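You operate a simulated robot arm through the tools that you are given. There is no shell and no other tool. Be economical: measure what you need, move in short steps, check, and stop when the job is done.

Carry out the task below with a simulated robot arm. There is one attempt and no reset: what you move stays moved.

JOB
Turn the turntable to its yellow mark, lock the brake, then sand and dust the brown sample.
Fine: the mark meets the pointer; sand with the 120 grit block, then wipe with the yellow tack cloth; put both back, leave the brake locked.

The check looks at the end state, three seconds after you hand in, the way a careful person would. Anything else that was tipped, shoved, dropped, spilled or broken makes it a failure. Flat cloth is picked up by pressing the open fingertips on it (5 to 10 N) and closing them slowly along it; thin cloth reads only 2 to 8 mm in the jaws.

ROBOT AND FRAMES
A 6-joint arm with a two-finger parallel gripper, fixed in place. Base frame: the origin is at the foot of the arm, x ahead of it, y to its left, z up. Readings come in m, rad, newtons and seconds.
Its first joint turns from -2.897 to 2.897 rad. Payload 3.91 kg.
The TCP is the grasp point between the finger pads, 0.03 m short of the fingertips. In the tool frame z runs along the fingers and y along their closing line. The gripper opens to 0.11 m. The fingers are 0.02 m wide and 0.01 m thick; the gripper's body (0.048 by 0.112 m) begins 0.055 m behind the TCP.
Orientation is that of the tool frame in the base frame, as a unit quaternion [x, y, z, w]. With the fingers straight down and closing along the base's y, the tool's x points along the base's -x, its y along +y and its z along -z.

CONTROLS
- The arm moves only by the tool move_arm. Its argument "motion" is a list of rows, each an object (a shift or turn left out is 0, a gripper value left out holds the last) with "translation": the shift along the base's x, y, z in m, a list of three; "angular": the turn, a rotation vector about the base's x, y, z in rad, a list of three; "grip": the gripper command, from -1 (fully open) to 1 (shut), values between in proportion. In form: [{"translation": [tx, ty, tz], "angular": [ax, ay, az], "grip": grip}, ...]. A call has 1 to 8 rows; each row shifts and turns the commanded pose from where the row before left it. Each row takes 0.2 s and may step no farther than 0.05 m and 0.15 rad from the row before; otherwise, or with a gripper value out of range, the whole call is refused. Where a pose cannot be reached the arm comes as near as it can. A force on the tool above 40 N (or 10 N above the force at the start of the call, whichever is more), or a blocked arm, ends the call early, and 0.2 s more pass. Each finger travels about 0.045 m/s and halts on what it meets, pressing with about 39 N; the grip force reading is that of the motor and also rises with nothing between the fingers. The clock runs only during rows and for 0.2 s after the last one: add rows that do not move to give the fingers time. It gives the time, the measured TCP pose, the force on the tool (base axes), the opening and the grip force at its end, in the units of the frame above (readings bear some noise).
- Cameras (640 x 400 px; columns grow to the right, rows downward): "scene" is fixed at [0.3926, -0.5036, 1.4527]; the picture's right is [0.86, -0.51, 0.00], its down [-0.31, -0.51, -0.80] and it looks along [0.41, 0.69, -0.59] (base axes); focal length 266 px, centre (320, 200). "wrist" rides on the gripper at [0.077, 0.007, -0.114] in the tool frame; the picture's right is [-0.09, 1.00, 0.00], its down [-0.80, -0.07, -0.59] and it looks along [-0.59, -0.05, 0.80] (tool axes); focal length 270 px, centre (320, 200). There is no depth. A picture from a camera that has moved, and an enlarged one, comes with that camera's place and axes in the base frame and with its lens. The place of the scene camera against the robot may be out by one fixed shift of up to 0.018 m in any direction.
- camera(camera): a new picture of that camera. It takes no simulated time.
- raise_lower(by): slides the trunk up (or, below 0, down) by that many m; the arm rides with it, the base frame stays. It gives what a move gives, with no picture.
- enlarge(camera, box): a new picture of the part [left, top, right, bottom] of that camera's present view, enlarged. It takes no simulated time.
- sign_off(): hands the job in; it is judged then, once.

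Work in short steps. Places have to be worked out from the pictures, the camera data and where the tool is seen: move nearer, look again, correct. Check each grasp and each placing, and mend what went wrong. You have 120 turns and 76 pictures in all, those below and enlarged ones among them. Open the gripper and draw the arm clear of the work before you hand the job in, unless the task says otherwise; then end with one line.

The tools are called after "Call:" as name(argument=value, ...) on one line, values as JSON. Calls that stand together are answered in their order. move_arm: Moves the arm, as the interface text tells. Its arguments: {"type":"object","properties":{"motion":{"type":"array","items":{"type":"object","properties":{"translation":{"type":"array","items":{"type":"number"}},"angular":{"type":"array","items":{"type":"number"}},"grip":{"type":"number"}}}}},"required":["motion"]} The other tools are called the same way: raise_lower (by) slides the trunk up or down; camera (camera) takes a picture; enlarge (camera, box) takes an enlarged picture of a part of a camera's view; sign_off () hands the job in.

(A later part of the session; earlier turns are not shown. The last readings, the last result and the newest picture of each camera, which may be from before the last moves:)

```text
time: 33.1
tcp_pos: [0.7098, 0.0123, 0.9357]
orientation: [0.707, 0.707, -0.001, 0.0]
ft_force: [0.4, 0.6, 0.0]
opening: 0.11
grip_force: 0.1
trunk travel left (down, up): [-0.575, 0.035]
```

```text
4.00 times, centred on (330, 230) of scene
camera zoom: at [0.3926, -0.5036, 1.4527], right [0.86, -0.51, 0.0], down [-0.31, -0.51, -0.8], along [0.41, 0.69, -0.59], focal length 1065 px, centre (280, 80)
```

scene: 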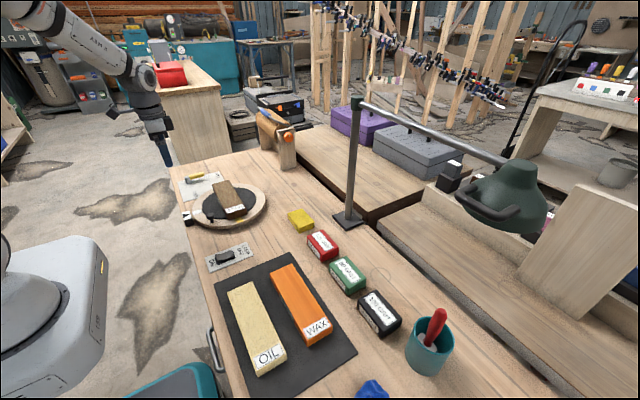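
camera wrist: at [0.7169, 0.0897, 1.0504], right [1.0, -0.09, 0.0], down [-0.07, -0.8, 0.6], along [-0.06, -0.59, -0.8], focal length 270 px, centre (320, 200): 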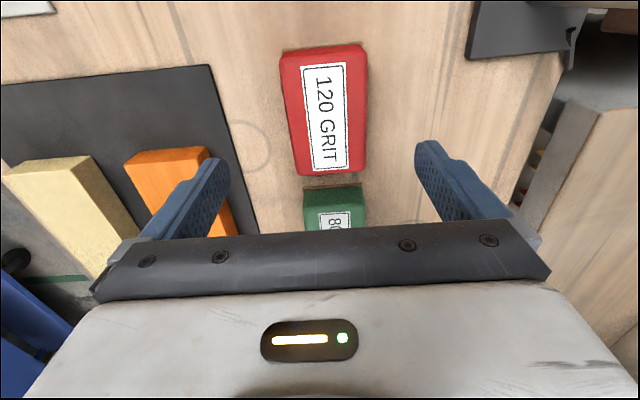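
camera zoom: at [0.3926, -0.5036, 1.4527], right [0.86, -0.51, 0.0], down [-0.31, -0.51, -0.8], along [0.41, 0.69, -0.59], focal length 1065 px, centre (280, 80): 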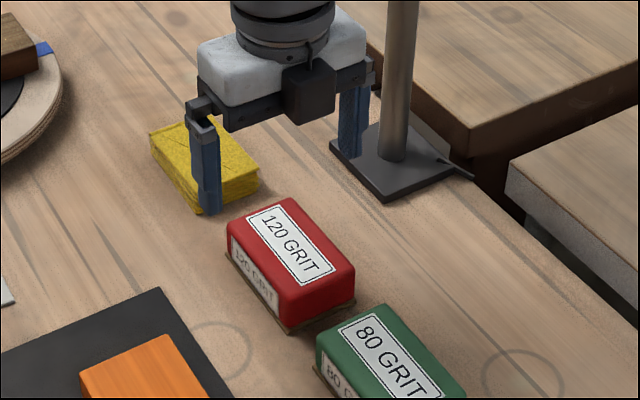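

Block confirmed at about (0.714, 0.011). I descend with tips to about 0.812 and close.

Call:
move_arm(motion=[{"translation": [0.004, -0.001, -0.03]}, {"translation": [0, 0, -0.03]}, {"translation": [0, 0, -0.033]}, {"grip": 1}, {}, {}, {}, {}])

Call:
enlarge(camera="scene", box=[260, 180, 400, 280])

```text
time: 34.9
tcp_pos: [0.7138, 0.0108, 0.8443]
orientation: [0.707, 0.707, -0.001, 0.0]
ft_force: [0.9, 0.0, 0.2]
opening: 0.0644
grip_force: 39.4
trunk travel left (down, up): [-0.575, 0.035]
```

```text
4.00 times, centred on (330, 230) of scene
camera zoom: at [0.3926, -0.5036, 1.4527], right [0.86, -0.51, 0.0], down [-0.31, -0.51, -0.8], along [0.41, 0.69, -0.59], focal length 1065 px, centre (280, 80)
```

zoom: 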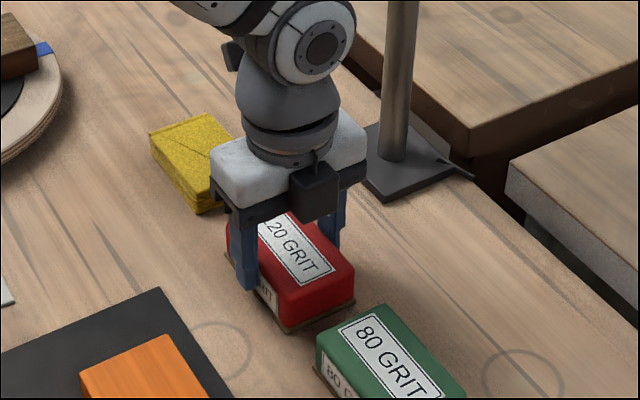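

Gripped at 64 mm; return pose noted as TCP (0.7138, 0.0108, 0.8443). I lift the block and carry it to beyond the sample to view the sample with the wrist camera.

Call:
move_arm(motion=[{"translation": [0, 0, 0.03]}, {"translation": [0, 0, 0.045]}, {"translation": [0, 0, 0.045]}, {"translation": [-0.015, 0.035, 0.03]}, {"translation": [-0.02, 0.045, 0.01]}, {"translation": [-0.02, 0.045, 0]}, {"translation": [-0.02, 0.045, 0]}, {"translation": [-0.02, 0.045, 0]}])

Call:
move_arm(motion=[{"translation": [-0.02, 0.045, 0]}, {"translation": [-0.02, 0.045, 0]}, {"translation": [-0.02, 0.045, 0]}, {"translation": [-0.02, 0.045, 0]}, {"translation": [-0.02, 0.045, 0]}, {"translation": [0, 0.045, 0]}, {}])

Call:
camera(camera="wrist")

Call:
camera(camera="scene")

```text
refused: row 5 steps farther than a row can; nothing moved
```

```text
time: 36.0
tcp_pos: [0.6237, 0.2121, 0.8435]
orientation: [0.708, 0.706, 0.004, 0.005]
ft_force: [-0.1, -10.2, 8.6]
opening: 0.0647
grip_force: 39.2
trunk travel left (down, up): [-0.575, 0.035]
stopped in row 5: the force on the tool passed its limit (the readings are from after the stop); the commanded pose is now the measured one
```

```text
33 pictures are left
camera wrist: at [0.6292, 0.29, 0.9584], right [1.0, -0.09, 0.01], down [-0.08, -0.8, 0.59], along [-0.04, -0.59, -0.8], focal length 270 px, centre (320, 200)
```

wrist: 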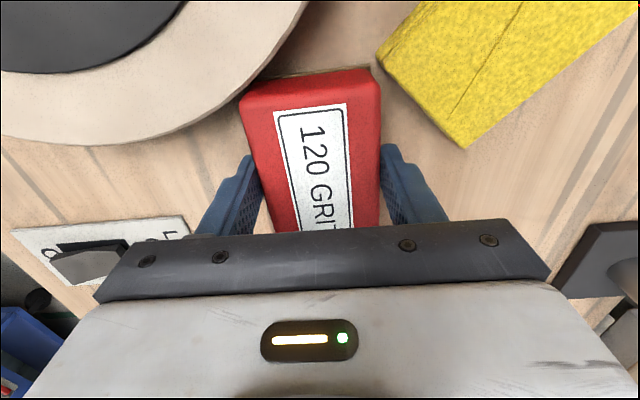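

```text
32 pictures are left
```

scene: 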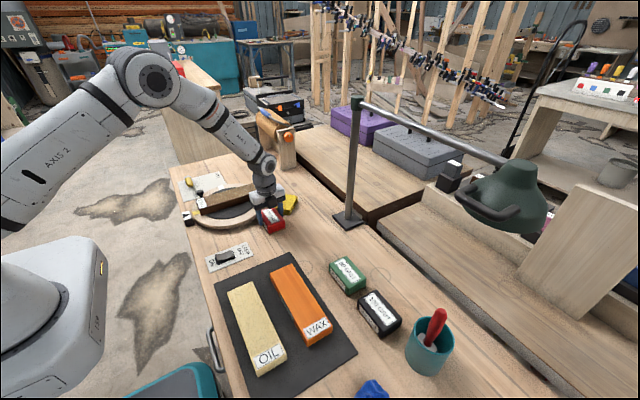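

The first batch was refused and the second ran anyway, so the block slid along the bench and touched the turntable rim. I lift straight up now, then inspect the cloth, turntable and mark.

Call:
move_arm(motion=[{"translation": [0, -0.006, 0.02]}, {"translation": [0, 0, 0.045]}, {"translation": [0, 0, 0.045]}, {"translation": [0, 0, 0.045]}])

Call:
enlarge(camera="scene", box=[160, 150, 330, 256])

```text
time: 37.0
tcp_pos: [0.6248, 0.21, 0.9989]
orientation: [0.708, 0.706, 0.004, 0.005]
ft_force: [0.3, 0.3, -1.6]
opening: 0.0649
grip_force: 39.0
trunk travel left (down, up): [-0.575, 0.035]
```

```text
3.76 times, centred on (245, 203) of scene
camera zoom: at [0.3926, -0.5036, 1.4527], right [0.86, -0.51, 0.0], down [-0.31, -0.51, -0.8], along [0.41, 0.69, -0.59], focal length 1002 px, centre (602, 189)
```

zoom: 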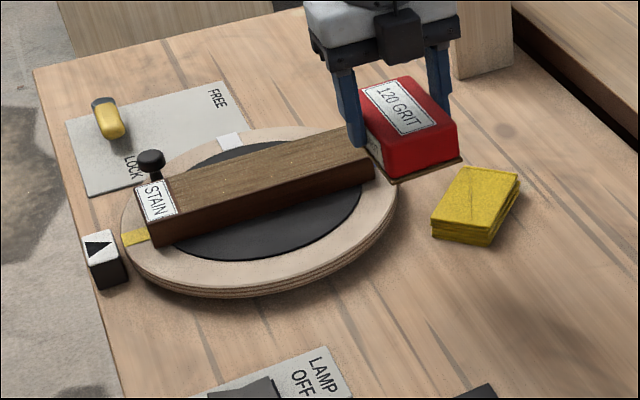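

The slide pushed the cloth aside; its original place was about centre (0.715, 0.164), long side along y, and I will put it back there after wiping. The disc, mark and lever look unchanged. I correct the slight tilt and move to view the sample.

Call:
move_arm(motion=[{"translation": [-0.0175, 0.0433, 0], "angular": [0.001, 0.0128, 0.002]}, {"translation": [-0.0175, 0.0433, 0]}, {"translation": [-0.0175, 0.0433, 0]}, {"translation": [-0.0175, 0.0433, 0]}, {"translation": [-0.0175, 0.0433, 0]}, {"translation": [-0.0175, 0.0433, 0.02]}, {}])

Call:
camera(camera="wrist")

Call:
enlarge(camera="scene", box=[184, 198, 216, 218])

```text
refused: row 6 steps farther than a row can; nothing moved
```

```text
30 pictures are left
camera wrist: at [0.6299, 0.2883, 1.1138], right [1.0, -0.09, 0.01], down [-0.08, -0.8, 0.59], along [-0.04, -0.59, -0.8], focal length 270 px, centre (320, 200)
```

wrist: 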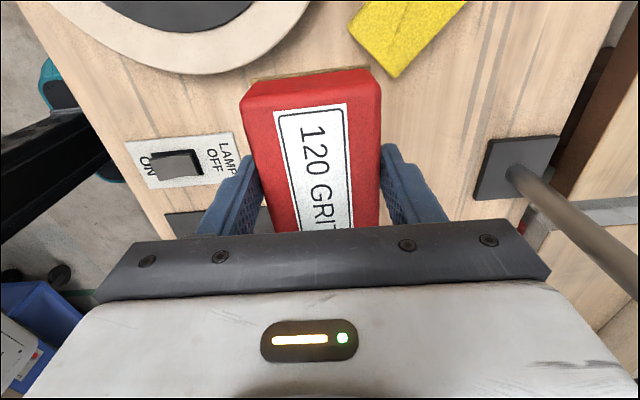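

```text
16.00 times, centred on (200, 208) of scene
camera zoom: at [0.3926, -0.5036, 1.4527], right [0.86, -0.51, 0.0], down [-0.31, -0.51, -0.8], along [0.41, 0.69, -0.59], focal length 4259 px, centre (2240, 72)
```

zoom: 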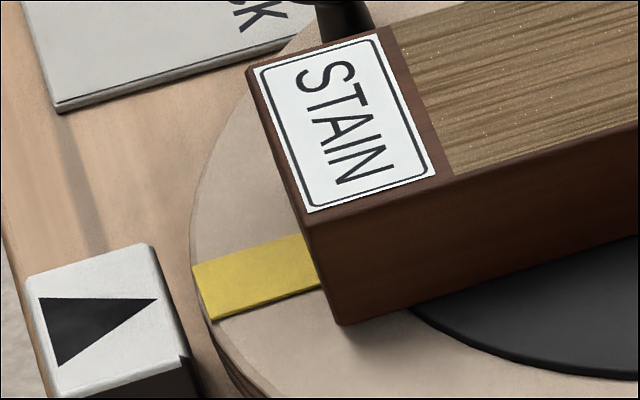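

The mark is still right and the block is held firmly. Correcting for the scene offset (knob as reference), the sample spans x≈0.41–0.625, y≈0.33–0.405, top z≈0.861. I move above its sandable part.

Call:
move_arm(motion=[{"translation": [-0.02, 0.0395, 0], "angular": [0.001, 0.0128, 0.002]}, {"translation": [-0.02, 0.0395, 0]}, {"translation": [-0.02, 0.0395, 0]}, {"translation": [-0.02, 0.0395, 0]}, {"translation": [0, 0, -0.03]}, {"translation": [0, 0, -0.03]}, {}])

Call:
enlarge(camera="scene", box=[170, 130, 290, 230])

```text
time: 38.6
tcp_pos: [0.5453, 0.3688, 0.9384]
orientation: [0.708, 0.706, -0.002, 0.0]
ft_force: [0.3, 0.3, -2.3]
opening: 0.0649
grip_force: 39.2
trunk travel left (down, up): [-0.575, 0.035]
```

```text
4.00 times, centred on (230, 180) of scene
camera zoom: at [0.3926, -0.5036, 1.4527], right [0.86, -0.51, 0.0], down [-0.31, -0.51, -0.8], along [0.41, 0.69, -0.59], focal length 1065 px, centre (680, 280)
```

zoom: 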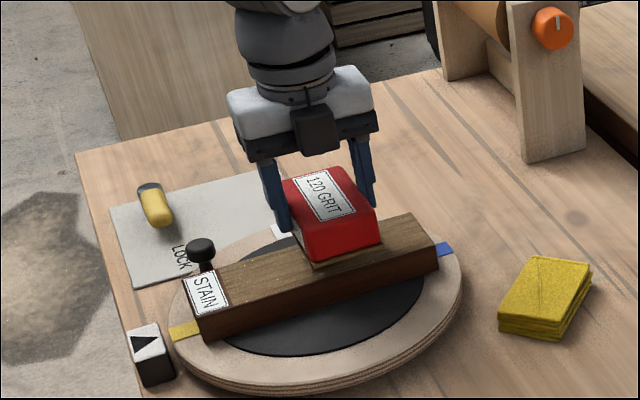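

The block is centred over the sample. I lower gently to contact.

Call:
move_arm(motion=[{"translation": [0, 0, -0.02]}, {"translation": [0, 0, -0.008]}, {"translation": [0, 0, -0.004]}, {}])

```text
time: 39.6
tcp_pos: [0.545, 0.3682, 0.9079]
orientation: [0.707, 0.707, 0.001, 0.0]
ft_force: [0.7, 0.9, 19.2]
opening: 0.0648
grip_force: 38.4
trunk travel left (down, up): [-0.575, 0.035]
```

Contact at about 19 N. I ease slightly and sand with strokes along the grain, staying off the label.

Call:
move_arm(motion=[{"translation": [0.025, 0, 0.0007]}, {"translation": [0.025, 0, 0]}, {"translation": [-0.035, 0, 0]}, {"translation": [-0.035, 0, 0]}, {"translation": [-0.037, 0, 0]}, {"translation": [0.035, 0, 0]}, {"translation": [0.035, 0, 0]}, {"translation": [0.037, 0, 0]}])

Call:
enlarge(camera="scene", box=[170, 130, 290, 230])

```text
time: 40.5
tcp_pos: [0.5725, 0.3682, 0.9093]
orientation: [0.708, 0.706, 0.007, 0.002]
ft_force: [-2.3, -3.0, 8.3]
opening: 0.0649
grip_force: 39.4
trunk travel left (down, up): [-0.575, 0.035]
stopped in row 4: the force on the tool passed its limit (the readings are from after the stop); the commanded pose is now the measured one
```

```text
4.00 times, centred on (230, 180) of scene
camera zoom: at [0.3926, -0.5036, 1.4527], right [0.86, -0.51, 0.0], down [-0.31, -0.51, -0.8], along [0.41, 0.69, -0.59], focal length 1065 px, centre (680, 280)
```

zoom: 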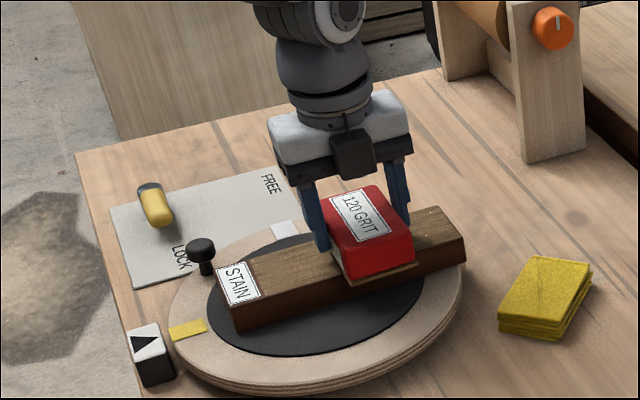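

The sample rode along with the block by about 3 cm in +x, so it isn't fixed and the pressure was too high. I slowly drag it back in -x with firm contact, then check.

Call:
move_arm(motion=[{"translation": [0, 0, -0.0012]}, {"translation": [-0.008, 0, 0]}, {"translation": [-0.008, 0, 0]}, {"translation": [-0.008, 0, 0]}, {"translation": [-0.008, 0, 0]}, {}])

Call:
enlarge(camera="scene", box=[170, 130, 290, 230])

```text
time: 41.9
tcp_pos: [0.5405, 0.3666, 0.9085]
orientation: [0.708, 0.706, 0.008, 0.002]
ft_force: [9.2, -0.4, 15.2]
opening: 0.0645
grip_force: 38.5
trunk travel left (down, up): [-0.575, 0.035]
```

```text
4.00 times, centred on (230, 180) of scene
camera zoom: at [0.3926, -0.5036, 1.4527], right [0.86, -0.51, 0.0], down [-0.31, -0.51, -0.8], along [0.41, 0.69, -0.59], focal length 1065 px, centre (680, 280)
```

zoom: 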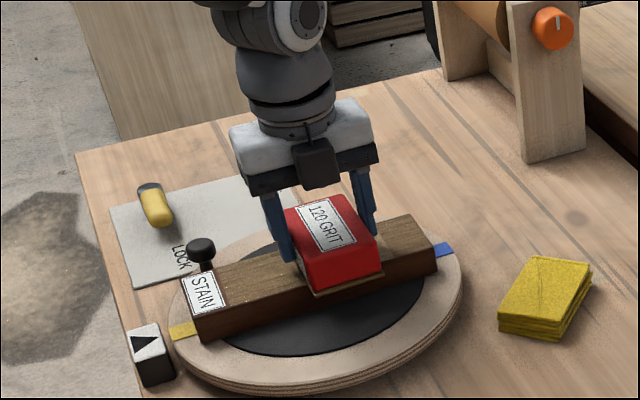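

The sample is back exactly where it was. I reduce the pressure to just a few newtons so the block slides on the sample instead of carrying it.

Call:
move_arm(motion=[{"translation": [0.002, 0, 0.001], "angular": [0, -0.008, 0]}, {}, {}])

```text
time: 42.7
tcp_pos: [0.5424, 0.3669, 0.9083]
orientation: [0.707, 0.707, 0.01, 0.005]
ft_force: [-7.2, 2.6, 11.7]
opening: 0.0649
grip_force: 39.4
trunk travel left (down, up): [-0.575, 0.035]
```

My tilt tweak had the wrong sign. I lift a few millimetres, level the tool properly, and come down again to light contact.

Call:
move_arm(motion=[{"translation": [0, 0, 0.006]}, {"translation": [0, 0, 0], "angular": [-0.007, 0.021, 0]}, {}])

```text
time: 43.5
tcp_pos: [0.5435, 0.369, 0.9136]
orientation: [0.708, 0.707, 0.0, -0.001]
ft_force: [-0.3, -0.3, -0.9]
opening: 0.0647
grip_force: 38.7
trunk travel left (down, up): [-0.575, 0.035]
```

Call:
move_arm(motion=[{"translation": [0, 0, -0.002]}, {"translation": [0, 0, -0.0015]}, {}])

```text
time: 44.3
tcp_pos: [0.5442, 0.3667, 0.9107]
orientation: [0.708, 0.706, -0.001, -0.001]
ft_force: [0.3, 0.2, -0.9]
opening: 0.0647
grip_force: 39.2
trunk travel left (down, up): [-0.575, 0.035]
```

Call:
move_arm(motion=[{"translation": [0, 0, -0.0007]}, {"translation": [0, 0, -0.0005]}, {}])

```text
time: 45.1
tcp_pos: [0.5423, 0.3677, 0.9099]
orientation: [0.708, 0.706, 0.0, 0.0]
ft_force: [0.6, -0.2, -1.8]
opening: 0.0645
grip_force: 38.9
trunk travel left (down, up): [-0.575, 0.035]
```

Still free (about -1.8 N, the block's own weight). I lower a little more.

Call:
move_arm(motion=[{"translation": [0, 0, -0.0006]}, {"translation": [0, 0, -0.0004]}, {}])

```text
time: 45.9
tcp_pos: [0.5438, 0.3682, 0.9085]
orientation: [0.708, 0.707, 0.001, 0.0]
ft_force: [0.0, 2.2, 3.1]
opening: 0.0645
grip_force: 38.7
trunk travel left (down, up): [-0.575, 0.035]
```

Contact at about 5 N. I try a slow short stroke and see whether the sample stays.

Call:
move_arm(motion=[{"translation": [0.01, 0, 0.0001]}, {"translation": [0.012, 0, 0]}, {"translation": [0.012, 0, 0]}, {"translation": [0.012, 0, 0]}, {}])

Call:
enlarge(camera="scene", box=[170, 130, 290, 230])

```text
time: 47.1
tcp_pos: [0.5888, 0.3668, 0.9095]
orientation: [0.708, 0.707, -0.001, 0.0]
ft_force: [-3.6, 0.8, 3.9]
opening: 0.0648
grip_force: 38.5
trunk travel left (down, up): [-0.575, 0.035]
```

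```text
4.00 times, centred on (230, 180) of scene
camera zoom: at [0.3926, -0.5036, 1.4527], right [0.86, -0.51, 0.0], down [-0.31, -0.51, -0.8], along [0.41, 0.69, -0.59], focal length 1065 px, centre (680, 280)
```

zoom: 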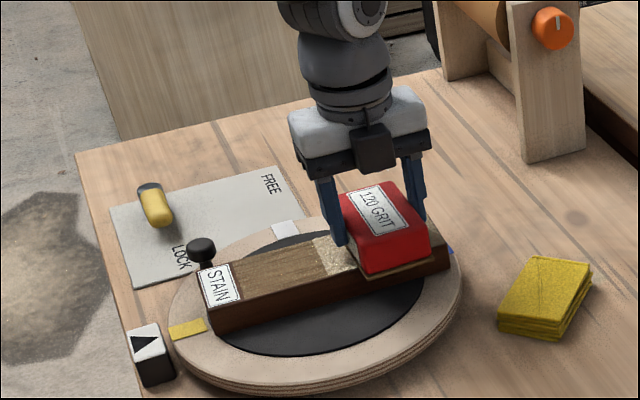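

It works: a sanded, lighter band appears and the sample shifted only about 1 cm. I ease slightly and stroke back the other way.

Call:
move_arm(motion=[{"translation": [-0.012, 0, 0.0001]}, {"translation": [-0.013, 0, 0]}, {"translation": [-0.013, 0, 0]}, {"translation": [-0.013, 0, 0]}, {"translation": [-0.013, 0, 0]}, {"translation": [-0.013, 0, 0]}, {"translation": [-0.013, 0, 0]}, {"translation": [-0.012, 0, 0]}])

Call:
enlarge(camera="scene", box=[170, 130, 290, 230])

```text
time: 48.9
tcp_pos: [0.4857, 0.3674, 0.9076]
orientation: [0.707, 0.707, 0.0, 0.0]
ft_force: [-0.4, -0.6, 0.6]
opening: 0.0646
grip_force: 39.2
trunk travel left (down, up): [-0.575, 0.035]
```

```text
4.00 times, centred on (230, 180) of scene
camera zoom: at [0.3926, -0.5036, 1.4527], right [0.86, -0.51, 0.0], down [-0.31, -0.51, -0.8], along [0.41, 0.69, -0.59], focal length 1065 px, centre (680, 280)
```

zoom: 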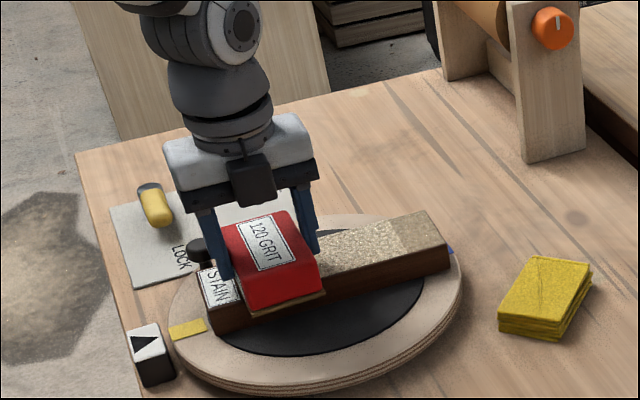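

Sanding covers well with light contact. I do another pass out to the far end.

Call:
move_arm(motion=[{"translation": [0.015, 0, -0.0001]}, {"translation": [0.016, 0, 0]}, {"translation": [0.016, 0, 0]}, {"translation": [0.016, 0, 0]}, {"translation": [0.016, 0, 0]}, {"translation": [0.016, 0, 0]}, {"translation": [0.016, 0, 0]}, {"translation": [0.014, 0, 0]}])

Call:
move_arm(motion=[{"translation": [-0.015, 0, 0]}, {"translation": [-0.016, 0, 0]}, {"translation": [-0.016, 0, 0]}, {"translation": [-0.016, 0, 0]}, {"translation": [-0.016, 0, 0]}, {"translation": [-0.016, 0, 0]}, {"translation": [-0.016, 0, 0]}, {"translation": [-0.014, 0, 0]}])

Call:
move_arm(motion=[{"translation": [0.015, 0, 0]}, {"translation": [0.016, 0, 0]}, {"translation": [0.016, 0, 0]}, {"translation": [0.016, 0, 0]}, {"translation": [0.016, 0, 0]}, {"translation": [0.016, 0, 0]}, {"translation": [0.016, 0, 0]}, {"translation": [0.014, 0, 0]}])

Call:
enlarge(camera="scene", box=[170, 130, 290, 230])

```text
time: 50.7
tcp_pos: [0.6099, 0.3681, 0.9085]
orientation: [0.707, 0.707, 0.0, 0.0]
ft_force: [-1.9, 0.0, 1.4]
opening: 0.0645
grip_force: 38.8
trunk travel left (down, up): [-0.575, 0.035]
```

```text
time: 52.5
tcp_pos: [0.4858, 0.3678, 0.9078]
orientation: [0.708, 0.707, 0.0, 0.0]
ft_force: [5.3, 1.2, 12.0]
opening: 0.0648
grip_force: 38.7
trunk travel left (down, up): [-0.575, 0.035]
```

```text
time: 54.3
tcp_pos: [0.6095, 0.366, 0.9088]
orientation: [0.708, 0.706, 0.0, 0.0]
ft_force: [-4.1, -0.1, 5.7]
opening: 0.0647
grip_force: 39.3
trunk travel left (down, up): [-0.575, 0.035]
```

```text
4.00 times, centred on (230, 180) of scene
camera zoom: at [0.3926, -0.5036, 1.4527], right [0.86, -0.51, 0.0], down [-0.31, -0.51, -0.8], along [0.41, 0.69, -0.59], focal length 1065 px, centre (680, 280)
```

zoom: 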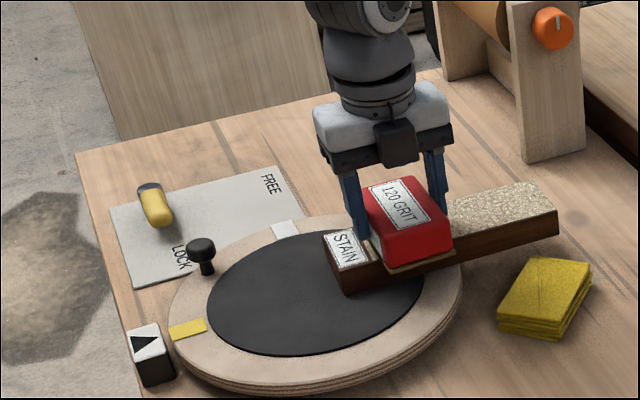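

The sample was carried about 13 cm in +x, close to overhanging; I must not lift. I press firmly and drag it slowly back in -x, where block and sample move together.

Call:
move_arm(motion=[{"translation": [0, 0, -0.0009]}, {"translation": [-0.007, 0, 0]}, {"translation": [-0.007, 0, 0]}, {"translation": [-0.008, 0, 0]}, {"translation": [-0.008, 0, 0]}, {}])

Call:
enlarge(camera="scene", box=[170, 130, 290, 230])

```text
time: 55.7
tcp_pos: [0.5832, 0.3673, 0.9082]
orientation: [0.708, 0.707, 0.003, 0.0]
ft_force: [10.7, 1.7, 18.6]
opening: 0.0646
grip_force: 38.6
trunk travel left (down, up): [-0.575, 0.035]
```

```text
4.00 times, centred on (230, 180) of scene
camera zoom: at [0.3926, -0.5036, 1.4527], right [0.86, -0.51, 0.0], down [-0.31, -0.51, -0.8], along [0.41, 0.69, -0.59], focal length 1065 px, centre (680, 280)
```

zoom: 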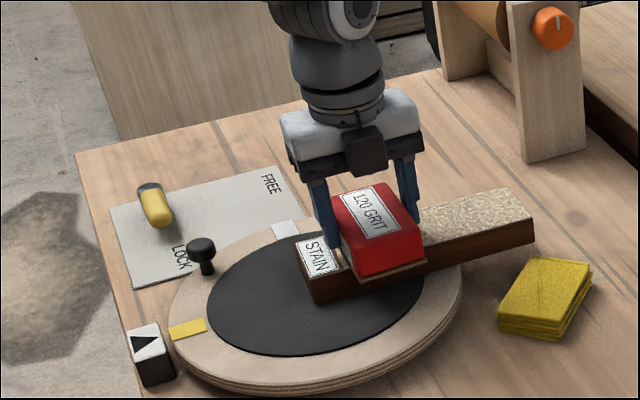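

They move together. I continue the drag back.

Call:
move_arm(motion=[{"translation": [-0.011, 0, 0]}, {"translation": [-0.011, 0, 0]}, {"translation": [-0.011, 0, 0]}, {"translation": [-0.011, 0, 0]}, {"translation": [-0.011, 0, 0]}, {"translation": [-0.011, 0, 0]}, {"translation": [-0.011, 0, 0]}, {}])

Call:
enlarge(camera="scene", box=[170, 130, 290, 230])

```text
time: 57.5
tcp_pos: [0.5048, 0.367, 0.9075]
orientation: [0.708, 0.707, -0.001, 0.0]
ft_force: [3.8, 0.2, 9.4]
opening: 0.0648
grip_force: 38.6
trunk travel left (down, up): [-0.575, 0.035]
```

```text
4.00 times, centred on (230, 180) of scene
camera zoom: at [0.3926, -0.5036, 1.4527], right [0.86, -0.51, 0.0], down [-0.31, -0.51, -0.8], along [0.41, 0.69, -0.59], focal length 1065 px, centre (680, 280)
```

zoom: 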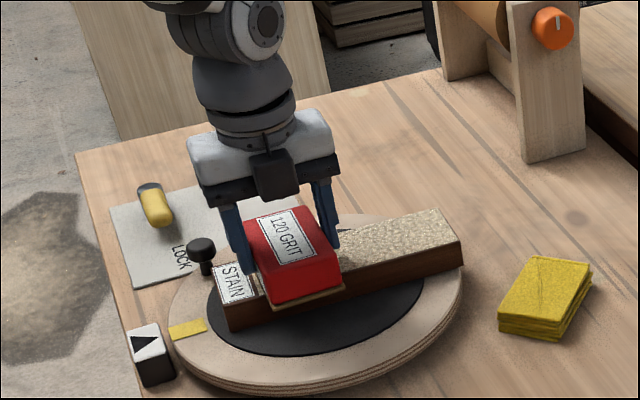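

About 2.7 cm remain. I press slightly more and drag the rest.

Call:
move_arm(motion=[{"translation": [-0.006, 0, -0.0004]}, {"translation": [-0.008, 0, 0]}, {"translation": [-0.008, 0, 0]}, {"translation": [-0.005, 0, 0]}, {}])

Call:
enlarge(camera="scene", box=[170, 130, 290, 230])

```text
time: 58.7
tcp_pos: [0.4794, 0.3665, 0.9085]
orientation: [0.708, 0.706, 0.001, -0.001]
ft_force: [10.5, -1.5, 15.8]
opening: 0.0646
grip_force: 39.2
trunk travel left (down, up): [-0.575, 0.035]
```

```text
4.00 times, centred on (230, 180) of scene
camera zoom: at [0.3926, -0.5036, 1.4527], right [0.86, -0.51, 0.0], down [-0.31, -0.51, -0.8], along [0.41, 0.69, -0.59], focal length 1065 px, centre (680, 280)
```

zoom: 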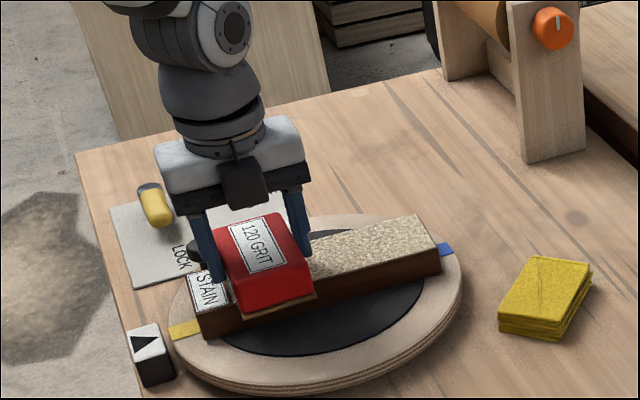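

The sample is back within about 4 mm. One last small drag, then I lift and look at the surface.

Call:
move_arm(motion=[{"translation": [-0.004, 0, 0]}, {"translation": [0, 0, 0]}, {"translation": [0, 0, 0.01]}, {"translation": [0, 0, 0.04]}, {"translation": [0.03, -0.03, 0.02]}, {"translation": [0.035, -0.035, 0]}, {"translation": [0.035, -0.035, 0]}])

Call:
enlarge(camera="scene", box=[170, 140, 290, 240])

```text
time: 60.3
tcp_pos: [0.5768, 0.2648, 0.9756]
orientation: [0.708, 0.707, -0.001, -0.001]
ft_force: [-0.2, 0.4, -2.6]
opening: 0.0648
grip_force: 39.1
trunk travel left (down, up): [-0.575, 0.035]
```

```text
4.00 times, centred on (230, 190) of scene
camera zoom: at [0.3926, -0.5036, 1.4527], right [0.86, -0.51, 0.0], down [-0.31, -0.51, -0.8], along [0.41, 0.69, -0.59], focal length 1065 px, centre (680, 240)
```

zoom: 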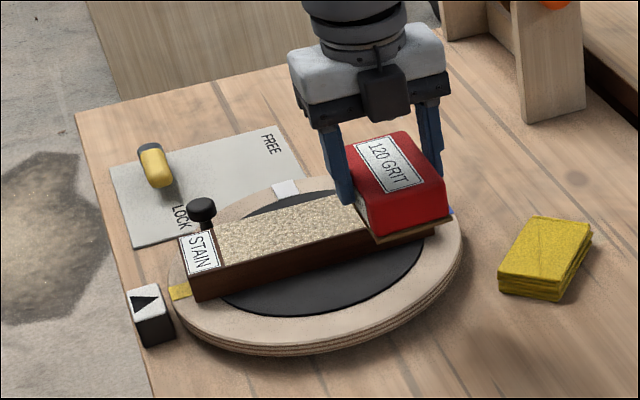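

The whole top is now sanded and dusty, and the sample is back in place. I carry the block back to its own spot.

Call:
move_arm(motion=[{"translation": [0.0196, -0.0363, 0]}, {"translation": [0.0196, -0.0363, 0]}, {"translation": [0.0196, -0.0363, 0]}, {"translation": [0.0196, -0.0363, 0]}, {"translation": [0.0196, -0.0363, 0]}, {"translation": [0.0196, -0.0363, 0]}, {"translation": [0.0194, -0.0362, 0]}, {}])

Call:
enlarge(camera="scene", box=[260, 180, 400, 280])

```text
time: 62.1
tcp_pos: [0.7112, 0.0139, 0.9768]
orientation: [0.707, 0.707, 0.0, 0.0]
ft_force: [0.4, 0.3, -1.8]
opening: 0.0647
grip_force: 39.1
trunk travel left (down, up): [-0.575, 0.035]
```

```text
4.00 times, centred on (330, 230) of scene
camera zoom: at [0.3926, -0.5036, 1.4527], right [0.86, -0.51, 0.0], down [-0.31, -0.51, -0.8], along [0.41, 0.69, -0.59], focal length 1065 px, centre (280, 80)
```

zoom: 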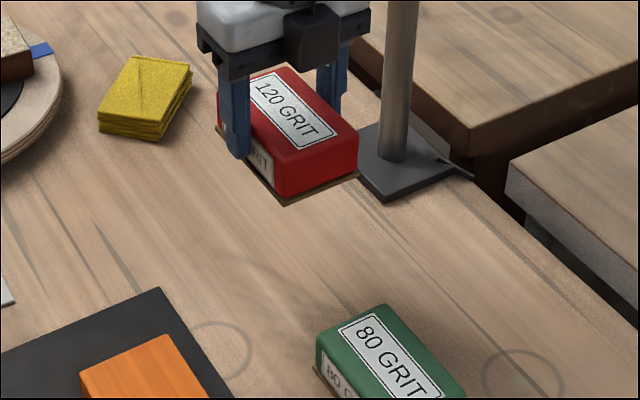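

Call:
move_arm(motion=[{"translation": [0.0013, -0.0015, -0.04]}, {"translation": [0.0013, -0.0015, -0.045]}, {"translation": [0, 0, -0.035]}, {"translation": [0, 0, -0.008]}, {}])

```text
time: 63.3
tcp_pos: [0.7148, 0.0113, 0.8469]
orientation: [0.707, 0.707, 0.0, 0.0]
ft_force: [0.1, 0.3, -1.6]
opening: 0.0647
grip_force: 39.2
trunk travel left (down, up): [-0.575, 0.035]
```

Not touching yet; I lower a few more millimetres to contact.

Call:
move_arm(motion=[{"translation": [0, 0, -0.0015]}, {"translation": [0, 0, -0.0012]}, {}])

```text
time: 64.1
tcp_pos: [0.7143, 0.0101, 0.8455]
orientation: [0.708, 0.706, 0.001, 0.0]
ft_force: [0.0, 0.8, -1.7]
opening: 0.0646
grip_force: 38.8
trunk travel left (down, up): [-0.575, 0.035]
```

Call:
move_arm(motion=[{"translation": [0, 0, -0.0012]}, {"translation": [0, 0, -0.001]}, {}])

```text
time: 64.9
tcp_pos: [0.7139, 0.0097, 0.8445]
orientation: [0.708, 0.706, 0.0, 0.0]
ft_force: [0.0, 0.0, -1.8]
opening: 0.0646
grip_force: 38.9
trunk travel left (down, up): [-0.575, 0.035]
```

Call:
move_arm(motion=[{"translation": [0, 0, -0.001]}, {"translation": [0, 0, -0.001]}, {"translation": [0, 0, -0.001]}, {}])

```text
time: 65.9
tcp_pos: [0.7139, 0.0098, 0.8427]
orientation: [0.708, 0.706, 0.0, 0.0]
ft_force: [-2.6, -1.7, 13.2]
opening: 0.0647
grip_force: 39.4
trunk travel left (down, up): [-0.575, 0.035]
```

Block is on the bench. I open, lift and move above the cloth to look at it.

Call:
move_arm(motion=[{"translation": [0, 0, 0.001], "grip": -0.6}, {}, {}, {"grip": -0.6, "translation": [0, 0, 0.03]}, {"translation": [0, 0, 0.045]}, {"translation": [0, 0, 0.045]}])

Call:
move_arm(motion=[{"translation": [0, 0.042, 0]}, {"translation": [0, 0.042, 0]}, {"translation": [0, 0.042, 0]}, {"translation": [0, 0.042, 0]}, {"translation": [-0.003, 0.042, 0]}, {"translation": [-0.003, 0.042, 0]}, {}])

Call:
camera(camera="wrist")

```text
time: 67.3
tcp_pos: [0.7116, 0.0123, 0.9619]
orientation: [0.708, 0.707, 0.001, 0.001]
ft_force: [0.4, 0.2, 0.5]
opening: 0.0879
grip_force: 0.0
trunk travel left (down, up): [-0.575, 0.035]
```

```text
time: 68.9
tcp_pos: [0.7062, 0.2649, 0.9612]
orientation: [0.708, 0.706, 0.0, 0.001]
ft_force: [0.7, 0.0, 0.0]
opening: 0.0879
grip_force: 0.1
trunk travel left (down, up): [-0.575, 0.035]
```

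```text
17 pictures are left
camera wrist: at [0.7135, 0.3419, 1.0758], right [1.0, -0.09, 0.0], down [-0.07, -0.8, 0.59], along [-0.05, -0.59, -0.8], focal length 270 px, centre (320, 200)
```

wrist: 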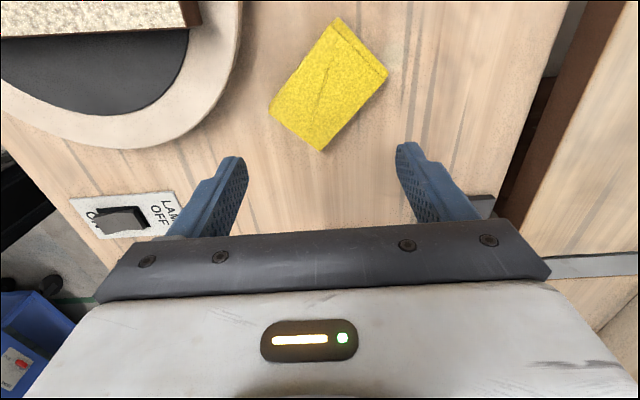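

The cloth is a folded pad about 91 × 64 mm, centred near (0.7135, 0.271), with its long side at 45°. I turn the tool to close across the short side and come down above it.

Call:
move_arm(motion=[{"translation": [0.007, 0.006, 0], "angular": [0, 0, -0.131], "grip": -1}, {"angular": [0, 0, -0.131]}, {"angular": [0, 0, -0.131]}, {"angular": [0, 0, -0.131]}, {"angular": [0, 0, -0.131]}, {"angular": [0, 0, -0.131]}, {"translation": [0, 0, -0.03]}, {}])

Call:
camera(camera="wrist")

```text
time: 70.7
tcp_pos: [0.7141, 0.2698, 0.9331]
orientation: [0.924, 0.381, 0.0, 0.0]
ft_force: [-0.1, 0.4, -0.4]
opening: 0.11
grip_force: 0.0
trunk travel left (down, up): [-0.575, 0.035]
```

```text
16 pictures are left
camera wrist: at [0.7731, 0.319, 1.0472], right [0.64, -0.77, 0.0], down [-0.62, -0.51, 0.59], along [-0.46, -0.38, -0.8], focal length 270 px, centre (320, 200)
```

wrist: 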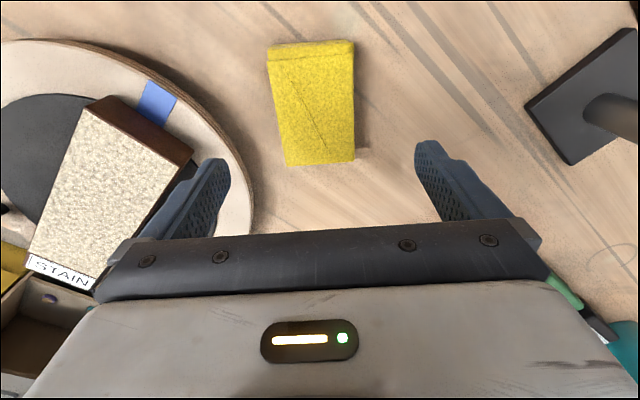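

The pad is aligned between the fingers. I descend with tips to about z=0.808 and close on its short side.

Call:
move_arm(motion=[{"translation": [0, 0.003, -0.03]}, {"translation": [0, 0, -0.035]}, {"translation": [0, 0, -0.029]}, {"grip": 0}, {}, {"grip": 0.5}, {}, {}])

Call:
enlarge(camera="scene", box=[250, 160, 350, 240])

```text
time: 72.5
tcp_pos: [0.7134, 0.2694, 0.8392]
orientation: [0.924, 0.382, 0.001, 0.0]
ft_force: [0.8, -0.5, 0.0]
opening: 0.0638
grip_force: 39.1
trunk travel left (down, up): [-0.575, 0.035]
```

```text
5.00 times, centred on (300, 200) of scene
camera zoom: at [0.3926, -0.5036, 1.4527], right [0.86, -0.51, 0.0], down [-0.31, -0.51, -0.8], along [0.41, 0.69, -0.59], focal length 1331 px, centre (420, 200)
```

zoom: 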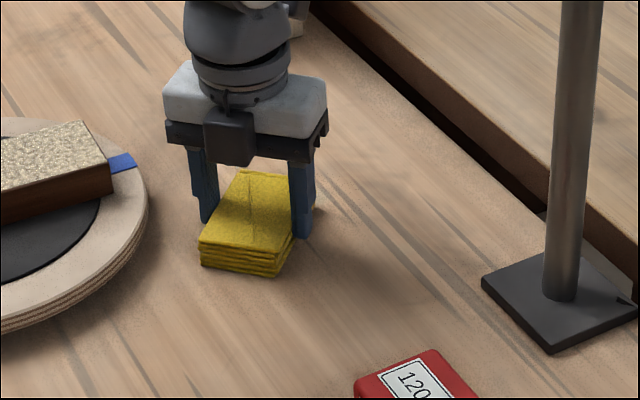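

The pad is held rigidly at 64 mm. I lift it clear and carry it over the sample, turning back to -90°.

Call:
move_arm(motion=[{"translation": [0, 0, 0.045]}, {"translation": [0, 0, 0.048]}, {"translation": [0, 0, 0.045]}, {"translation": [-0.0335, 0.019, 0], "angular": [0, 0, 0.131]}, {"translation": [-0.0335, 0.019, 0], "angular": [0, 0, 0.131]}, {"translation": [-0.0335, 0.019, 0], "angular": [0, 0, 0.131]}, {"translation": [-0.0335, 0.019, 0], "angular": [0, 0, 0.131]}, {"translation": [-0.0335, 0.019, 0], "angular": [0, 0, 0.131]}])

```text
time: 74.3
tcp_pos: [0.5453, 0.3651, 0.9751]
orientation: [0.752, 0.659, 0.0, 0.001]
ft_force: [0.2, -0.6, -0.2]
opening: 0.0637
grip_force: 38.8
trunk travel left (down, up): [-0.575, 0.035]
```

Call:
move_arm(motion=[{"angular": [0, 0, 0.13], "translation": [0, -0.001, -0.02]}, {"translation": [0, 0, -0.03]}, {"translation": [0, 0, -0.01]}, {}])

Call:
enlarge(camera="scene", box=[170, 140, 290, 240])

```text
time: 75.3
tcp_pos: [0.5469, 0.366, 0.9158]
orientation: [0.708, 0.706, -0.001, -0.001]
ft_force: [-0.2, -0.4, -0.2]
opening: 0.0638
grip_force: 39.1
trunk travel left (down, up): [-0.575, 0.035]
```

```text
4.00 times, centred on (230, 190) of scene
camera zoom: at [0.3926, -0.5036, 1.4527], right [0.86, -0.51, 0.0], down [-0.31, -0.51, -0.8], along [0.41, 0.69, -0.59], focal length 1065 px, centre (680, 240)
```

zoom: 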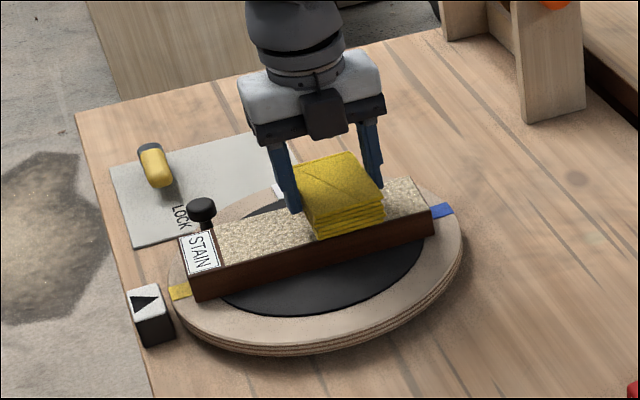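

The pad is well over the sample. I feel for light contact.

Call:
move_arm(motion=[{"translation": [0, 0, -0.004]}, {"translation": [0, 0, -0.003]}, {}])

Call:
move_arm(motion=[{"translation": [0, 0, -0.001]}, {"translation": [0, 0, -0.0007]}, {}])

```text
time: 76.1
tcp_pos: [0.5459, 0.3654, 0.9084]
orientation: [0.709, 0.705, 0.0, -0.001]
ft_force: [0.7, -0.5, 0.0]
opening: 0.0637
grip_force: 39.1
trunk travel left (down, up): [-0.575, 0.035]
```

```text
time: 76.9
tcp_pos: [0.5481, 0.3659, 0.9073]
orientation: [0.708, 0.706, 0.0, 0.0]
ft_force: [0.1, 0.0, -0.4]
opening: 0.0641
grip_force: 38.8
trunk travel left (down, up): [-0.575, 0.035]
```

Call:
move_arm(motion=[{"translation": [0, 0, -0.0008]}, {"translation": [0, 0, -0.0006]}, {}])

```text
time: 77.7
tcp_pos: [0.5479, 0.3657, 0.9058]
orientation: [0.708, 0.706, 0.0, -0.001]
ft_force: [0.3, -0.4, -0.5]
opening: 0.0641
grip_force: 39.5
trunk travel left (down, up): [-0.575, 0.035]
```

Call:
move_arm(motion=[{"translation": [0, 0, -0.0006]}, {"translation": [0, 0, -0.0004]}, {}])

```text
time: 78.5
tcp_pos: [0.5487, 0.3653, 0.9049]
orientation: [0.709, 0.706, 0.0, 0.0]
ft_force: [-0.5, -0.6, 0.3]
opening: 0.0639
grip_force: 38.5
trunk travel left (down, up): [-0.575, 0.035]
```

Call:
move_arm(motion=[{"translation": [0, 0, -0.0005]}, {"translation": [0, 0, -0.0004]}, {}])

```text
time: 79.3
tcp_pos: [0.5467, 0.3661, 0.9047]
orientation: [0.708, 0.706, -0.001, 0.0]
ft_force: [0.6, -0.4, 0.2]
opening: 0.0641
grip_force: 39.0
trunk travel left (down, up): [-0.575, 0.035]
```

Call:
move_arm(motion=[{"translation": [0, 0, -0.0006]}, {"translation": [0, 0, -0.0004]}, {}])

```text
time: 80.1
tcp_pos: [0.5473, 0.3654, 0.9039]
orientation: [0.708, 0.706, 0.0, -0.001]
ft_force: [-2.4, -0.7, 5.7]
opening: 0.064
grip_force: 39.3
trunk travel left (down, up): [-0.575, 0.035]
```

Contact at about 6 N. I ease slightly and wipe a short stroke, then check the sample.

Call:
move_arm(motion=[{"translation": [0.011, 0, 0.00015]}, {"translation": [0.011, 0, 0]}, {"translation": [0.011, 0, 0]}, {"translation": [0.011, 0, 0]}, {}])

Call:
enlarge(camera="scene", box=[170, 140, 290, 240])

```text
time: 81.3
tcp_pos: [0.5912, 0.3664, 0.9037]
orientation: [0.708, 0.706, 0.0, 0.0]
ft_force: [-2.0, 0.9, 5.9]
opening: 0.0638
grip_force: 38.7
trunk travel left (down, up): [-0.575, 0.035]
```

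```text
4.00 times, centred on (230, 190) of scene
camera zoom: at [0.3926, -0.5036, 1.4527], right [0.86, -0.51, 0.0], down [-0.31, -0.51, -0.8], along [0.41, 0.69, -0.59], focal length 1065 px, centre (680, 240)
```

zoom: 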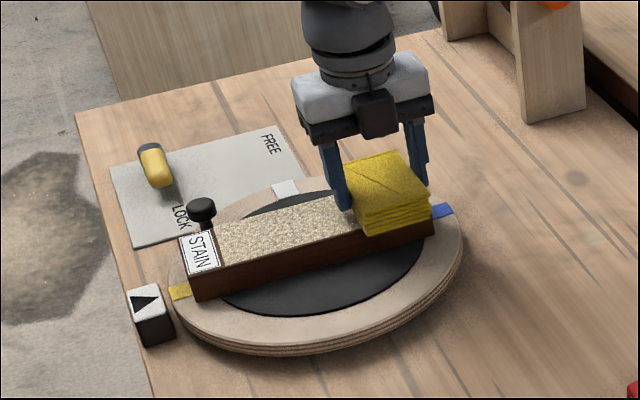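

The sample stays put under the pad (lower friction). I wipe all the way back towards the label.

Call:
move_arm(motion=[{"translation": [-0.0145, 0, 0]}, {"translation": [-0.0145, 0, 0]}, {"translation": [-0.0145, 0, 0]}, {"translation": [-0.0145, 0, 0]}, {"translation": [-0.0145, 0, 0]}, {"translation": [-0.0145, 0, 0]}, {"translation": [-0.0145, 0, 0]}, {"translation": [-0.0145, 0, 0]}])

Call:
enlarge(camera="scene", box=[170, 140, 290, 240])

```text
time: 83.1
tcp_pos: [0.4771, 0.3654, 0.9034]
orientation: [0.708, 0.706, 0.001, 0.0]
ft_force: [7.3, -0.3, 21.5]
opening: 0.0638
grip_force: 39.1
trunk travel left (down, up): [-0.575, 0.035]
```

```text
4.00 times, centred on (230, 190) of scene
camera zoom: at [0.3926, -0.5036, 1.4527], right [0.86, -0.51, 0.0], down [-0.31, -0.51, -0.8], along [0.41, 0.69, -0.59], focal length 1065 px, centre (680, 240)
```

zoom: 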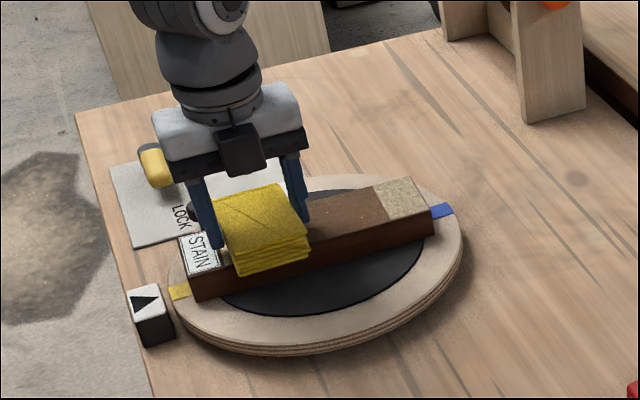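

The middle is clean; dust remains at the far end. I wipe forward again, easing pressure here and keeping it even towards the far end.

Call:
move_arm(motion=[{"translation": [0.012, 0, 0.0007]}, {"translation": [0.016, 0, -0.0001]}, {"translation": [0.016, 0, -0.0001]}, {"translation": [0.016, 0, -0.0001]}, {"translation": [0.016, 0, -0.0001]}, {"translation": [0.016, 0, -0.0001]}, {"translation": [0.016, 0, -0.0001]}, {"translation": [0.016, 0, -0.0002]}])

```text
time: 84.9
tcp_pos: [0.6001, 0.3637, 0.904]
orientation: [0.708, 0.706, 0.001, 0.0]
ft_force: [-4.2, -0.5, 16.3]
opening: 0.0638
grip_force: 39.2
trunk travel left (down, up): [-0.575, 0.035]
```

Call:
move_arm(motion=[{"translation": [-0.015, 0, 0]}, {"translation": [-0.015, 0, 0]}, {"translation": [-0.015, 0, 0]}, {"translation": [0.015, 0, 0]}, {"translation": [0.015, 0, 0]}, {"translation": [0.018, 0, 0]}, {"translation": [-0.015, 0, 0]}, {"translation": [-0.018, 0, 0]}])

Call:
move_arm(motion=[{"translation": [-0.015, 0, 0.0001]}, {"translation": [-0.015, 0, 0.0001]}, {"translation": [-0.015, 0, 0.0001]}, {"translation": [-0.015, 0, 0.0001]}, {"translation": [-0.015, 0, 0.0001]}, {"translation": [-0.013, 0, 0.0001]}, {}])

Call:
enlarge(camera="scene", box=[170, 140, 290, 240])

```text
time: 86.7
tcp_pos: [0.5714, 0.366, 0.9037]
orientation: [0.709, 0.705, 0.002, 0.0]
ft_force: [8.0, -0.3, 22.7]
opening: 0.0637
grip_force: 39.1
trunk travel left (down, up): [-0.575, 0.035]
```

```text
time: 88.3
tcp_pos: [0.481, 0.3648, 0.9035]
orientation: [0.708, 0.706, -0.001, 0.0]
ft_force: [0.3, -0.2, 5.6]
opening: 0.0638
grip_force: 39.5
trunk travel left (down, up): [-0.575, 0.035]
```

```text
4.00 times, centred on (230, 190) of scene
camera zoom: at [0.3926, -0.5036, 1.4527], right [0.86, -0.51, 0.0], down [-0.31, -0.51, -0.8], along [0.41, 0.69, -0.59], focal length 1065 px, centre (680, 240)
```

zoom: 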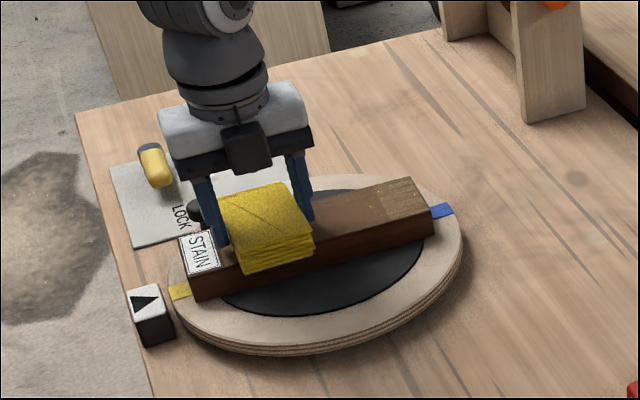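

Nearly clean. I do extra wiping near the label end, then the far end once more.

Call:
move_arm(motion=[{"translation": [-0.008, 0, -0.0004]}, {"translation": [0.015, 0, 0]}, {"translation": [0.015, 0, 0]}, {"translation": [-0.015, 0, 0]}, {"translation": [-0.015, 0, 0]}, {"translation": [0.015, 0, 0]}, {"translation": [0.015, 0, 0]}, {"translation": [0.015, 0, 0]}])

Call:
move_arm(motion=[{"translation": [0.015, 0, -0.0001]}, {"translation": [0.015, 0, -0.0001]}, {"translation": [0.015, 0, -0.0001]}, {"translation": [0.015, 0, -0.0001]}, {"translation": [0.016, 0, -0.0001]}, {"translation": [0.012, 0, 0]}, {"translation": [-0.015, 0, 0]}, {"translation": [-0.015, 0, 0]}])

Call:
move_arm(motion=[{"translation": [0.015, 0, 0]}, {"translation": [0.015, 0, 0]}, {"translation": [-0.015, 0, 0]}, {"translation": [-0.015, 0, 0]}, {"translation": [0.015, 0, 0]}, {"translation": [0.015, 0, 0]}, {"translation": [-0.015, 0, 0]}, {"translation": [-0.015, 0, 0]}])

```text
time: 90.1
tcp_pos: [0.5162, 0.3644, 0.9037]
orientation: [0.707, 0.707, 0.0, 0.001]
ft_force: [-3.4, -0.6, 8.3]
opening: 0.0638
grip_force: 39.4
trunk travel left (down, up): [-0.575, 0.035]
```

```text
time: 91.9
tcp_pos: [0.576, 0.3647, 0.9027]
orientation: [0.707, 0.707, 0.001, 0.0]
ft_force: [3.1, 1.1, 11.8]
opening: 0.0637
grip_force: 38.6
trunk travel left (down, up): [-0.575, 0.035]
```

```text
time: 93.7
tcp_pos: [0.5786, 0.3659, 0.9025]
orientation: [0.707, 0.707, 0.001, 0.0]
ft_force: [4.7, -0.5, 16.4]
opening: 0.0637
grip_force: 39.1
trunk travel left (down, up): [-0.575, 0.035]
```

I lift off and move aside towards the cloth's home, then inspect the sample.

Call:
move_arm(motion=[{"translation": [0, 0, 0.02]}, {"translation": [0, 0, 0.045]}, {"translation": [0.028, -0.036, 0.01]}, {"translation": [0.028, -0.036, 0]}, {"translation": [0.028, -0.036, 0]}, {"translation": [0.028, -0.036, 0]}, {"translation": [0.024, -0.036, 0]}, {}])

Call:
enlarge(camera="scene", box=[180, 160, 290, 240])

```text
time: 95.5
tcp_pos: [0.7151, 0.1894, 0.979]
orientation: [0.707, 0.707, 0.0, -0.001]
ft_force: [0.2, -0.3, 0.0]
opening: 0.064
grip_force: 39.3
trunk travel left (down, up): [-0.575, 0.035]
```

```text
5.00 times, centred on (235, 200) of scene
camera zoom: at [0.3926, -0.5036, 1.4527], right [0.86, -0.51, 0.0], down [-0.31, -0.51, -0.8], along [0.41, 0.69, -0.59], focal length 1331 px, centre (745, 200)
```

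zoom: 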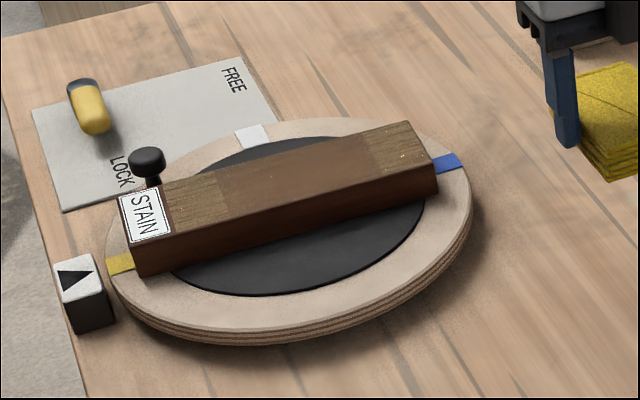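

The middle is smooth, but both ends look grainier. I take a closer look.

Call:
enlarge(camera="scene", box=[198, 180, 270, 220])

```text
8.89 times, centred on (234, 200) of scene
camera zoom: at [0.3926, -0.5036, 1.4527], right [0.86, -0.51, 0.0], down [-0.31, -0.51, -0.8], along [0.41, 0.69, -0.59], focal length 2366 px, centre (1084, 200)
```

zoom: 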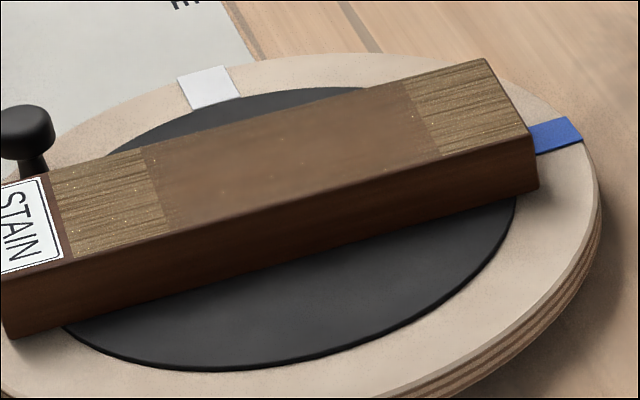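

The two end strips (about x 0.432–0.470 and 0.586–0.624) remain rough: the block's centre never worked them. I'll put the cloth down at its home, sand the ends again, then wipe again.

Call:
move_arm(motion=[{"translation": [0, -0.03, 0]}, {"translation": [0, 0, -0.045]}, {"translation": [0, 0, -0.045]}, {"translation": [0, 0, -0.04]}, {"translation": [0, 0, -0.006]}, {}])

```text
time: 96.9
tcp_pos: [0.71, 0.1549, 0.8438]
orientation: [0.708, 0.706, 0.0, 0.0]
ft_force: [-0.4, 0.4, -1.0]
opening: 0.0635
grip_force: 38.8
trunk travel left (down, up): [-0.575, 0.035]
```

Call:
move_arm(motion=[{"translation": [0.003, 0.003, -0.002]}, {"translation": [0, 0, -0.0015]}, {"translation": [0, 0, -0.001]}, {}])

```text
time: 97.9
tcp_pos: [0.7142, 0.1587, 0.8391]
orientation: [0.708, 0.706, 0.001, 0.0]
ft_force: [-1.4, 1.1, 3.8]
opening: 0.064
grip_force: 39.0
trunk travel left (down, up): [-0.575, 0.035]
```

The pad is on the bench at its home. I open, rise, and go to the red block again.

Call:
move_arm(motion=[{"grip": -0.7}, {}, {}, {"translation": [0, 0, 0.045]}, {"translation": [0, 0, 0.045]}, {"translation": [0, -0.048, 0]}, {"translation": [0, -0.048, 0]}, {"translation": [0, -0.048, 0], "grip": -1}])

Call:
camera(camera="wrist")

```text
time: 99.7
tcp_pos: [0.7114, 0.0118, 0.9266]
orientation: [0.708, 0.707, -0.001, 0.0]
ft_force: [-0.7, -0.3, 0.0]
opening: 0.1102
grip_force: 0.1
trunk travel left (down, up): [-0.575, 0.035]
```

```text
8 pictures are left
camera wrist: at [0.7184, 0.0899, 1.0418], right [1.0, -0.09, 0.0], down [-0.07, -0.8, 0.59], along [-0.05, -0.59, -0.8], focal length 270 px, centre (320, 200)
```

wrist: 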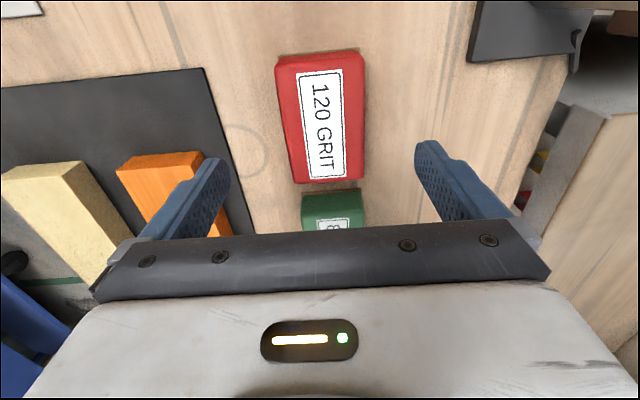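

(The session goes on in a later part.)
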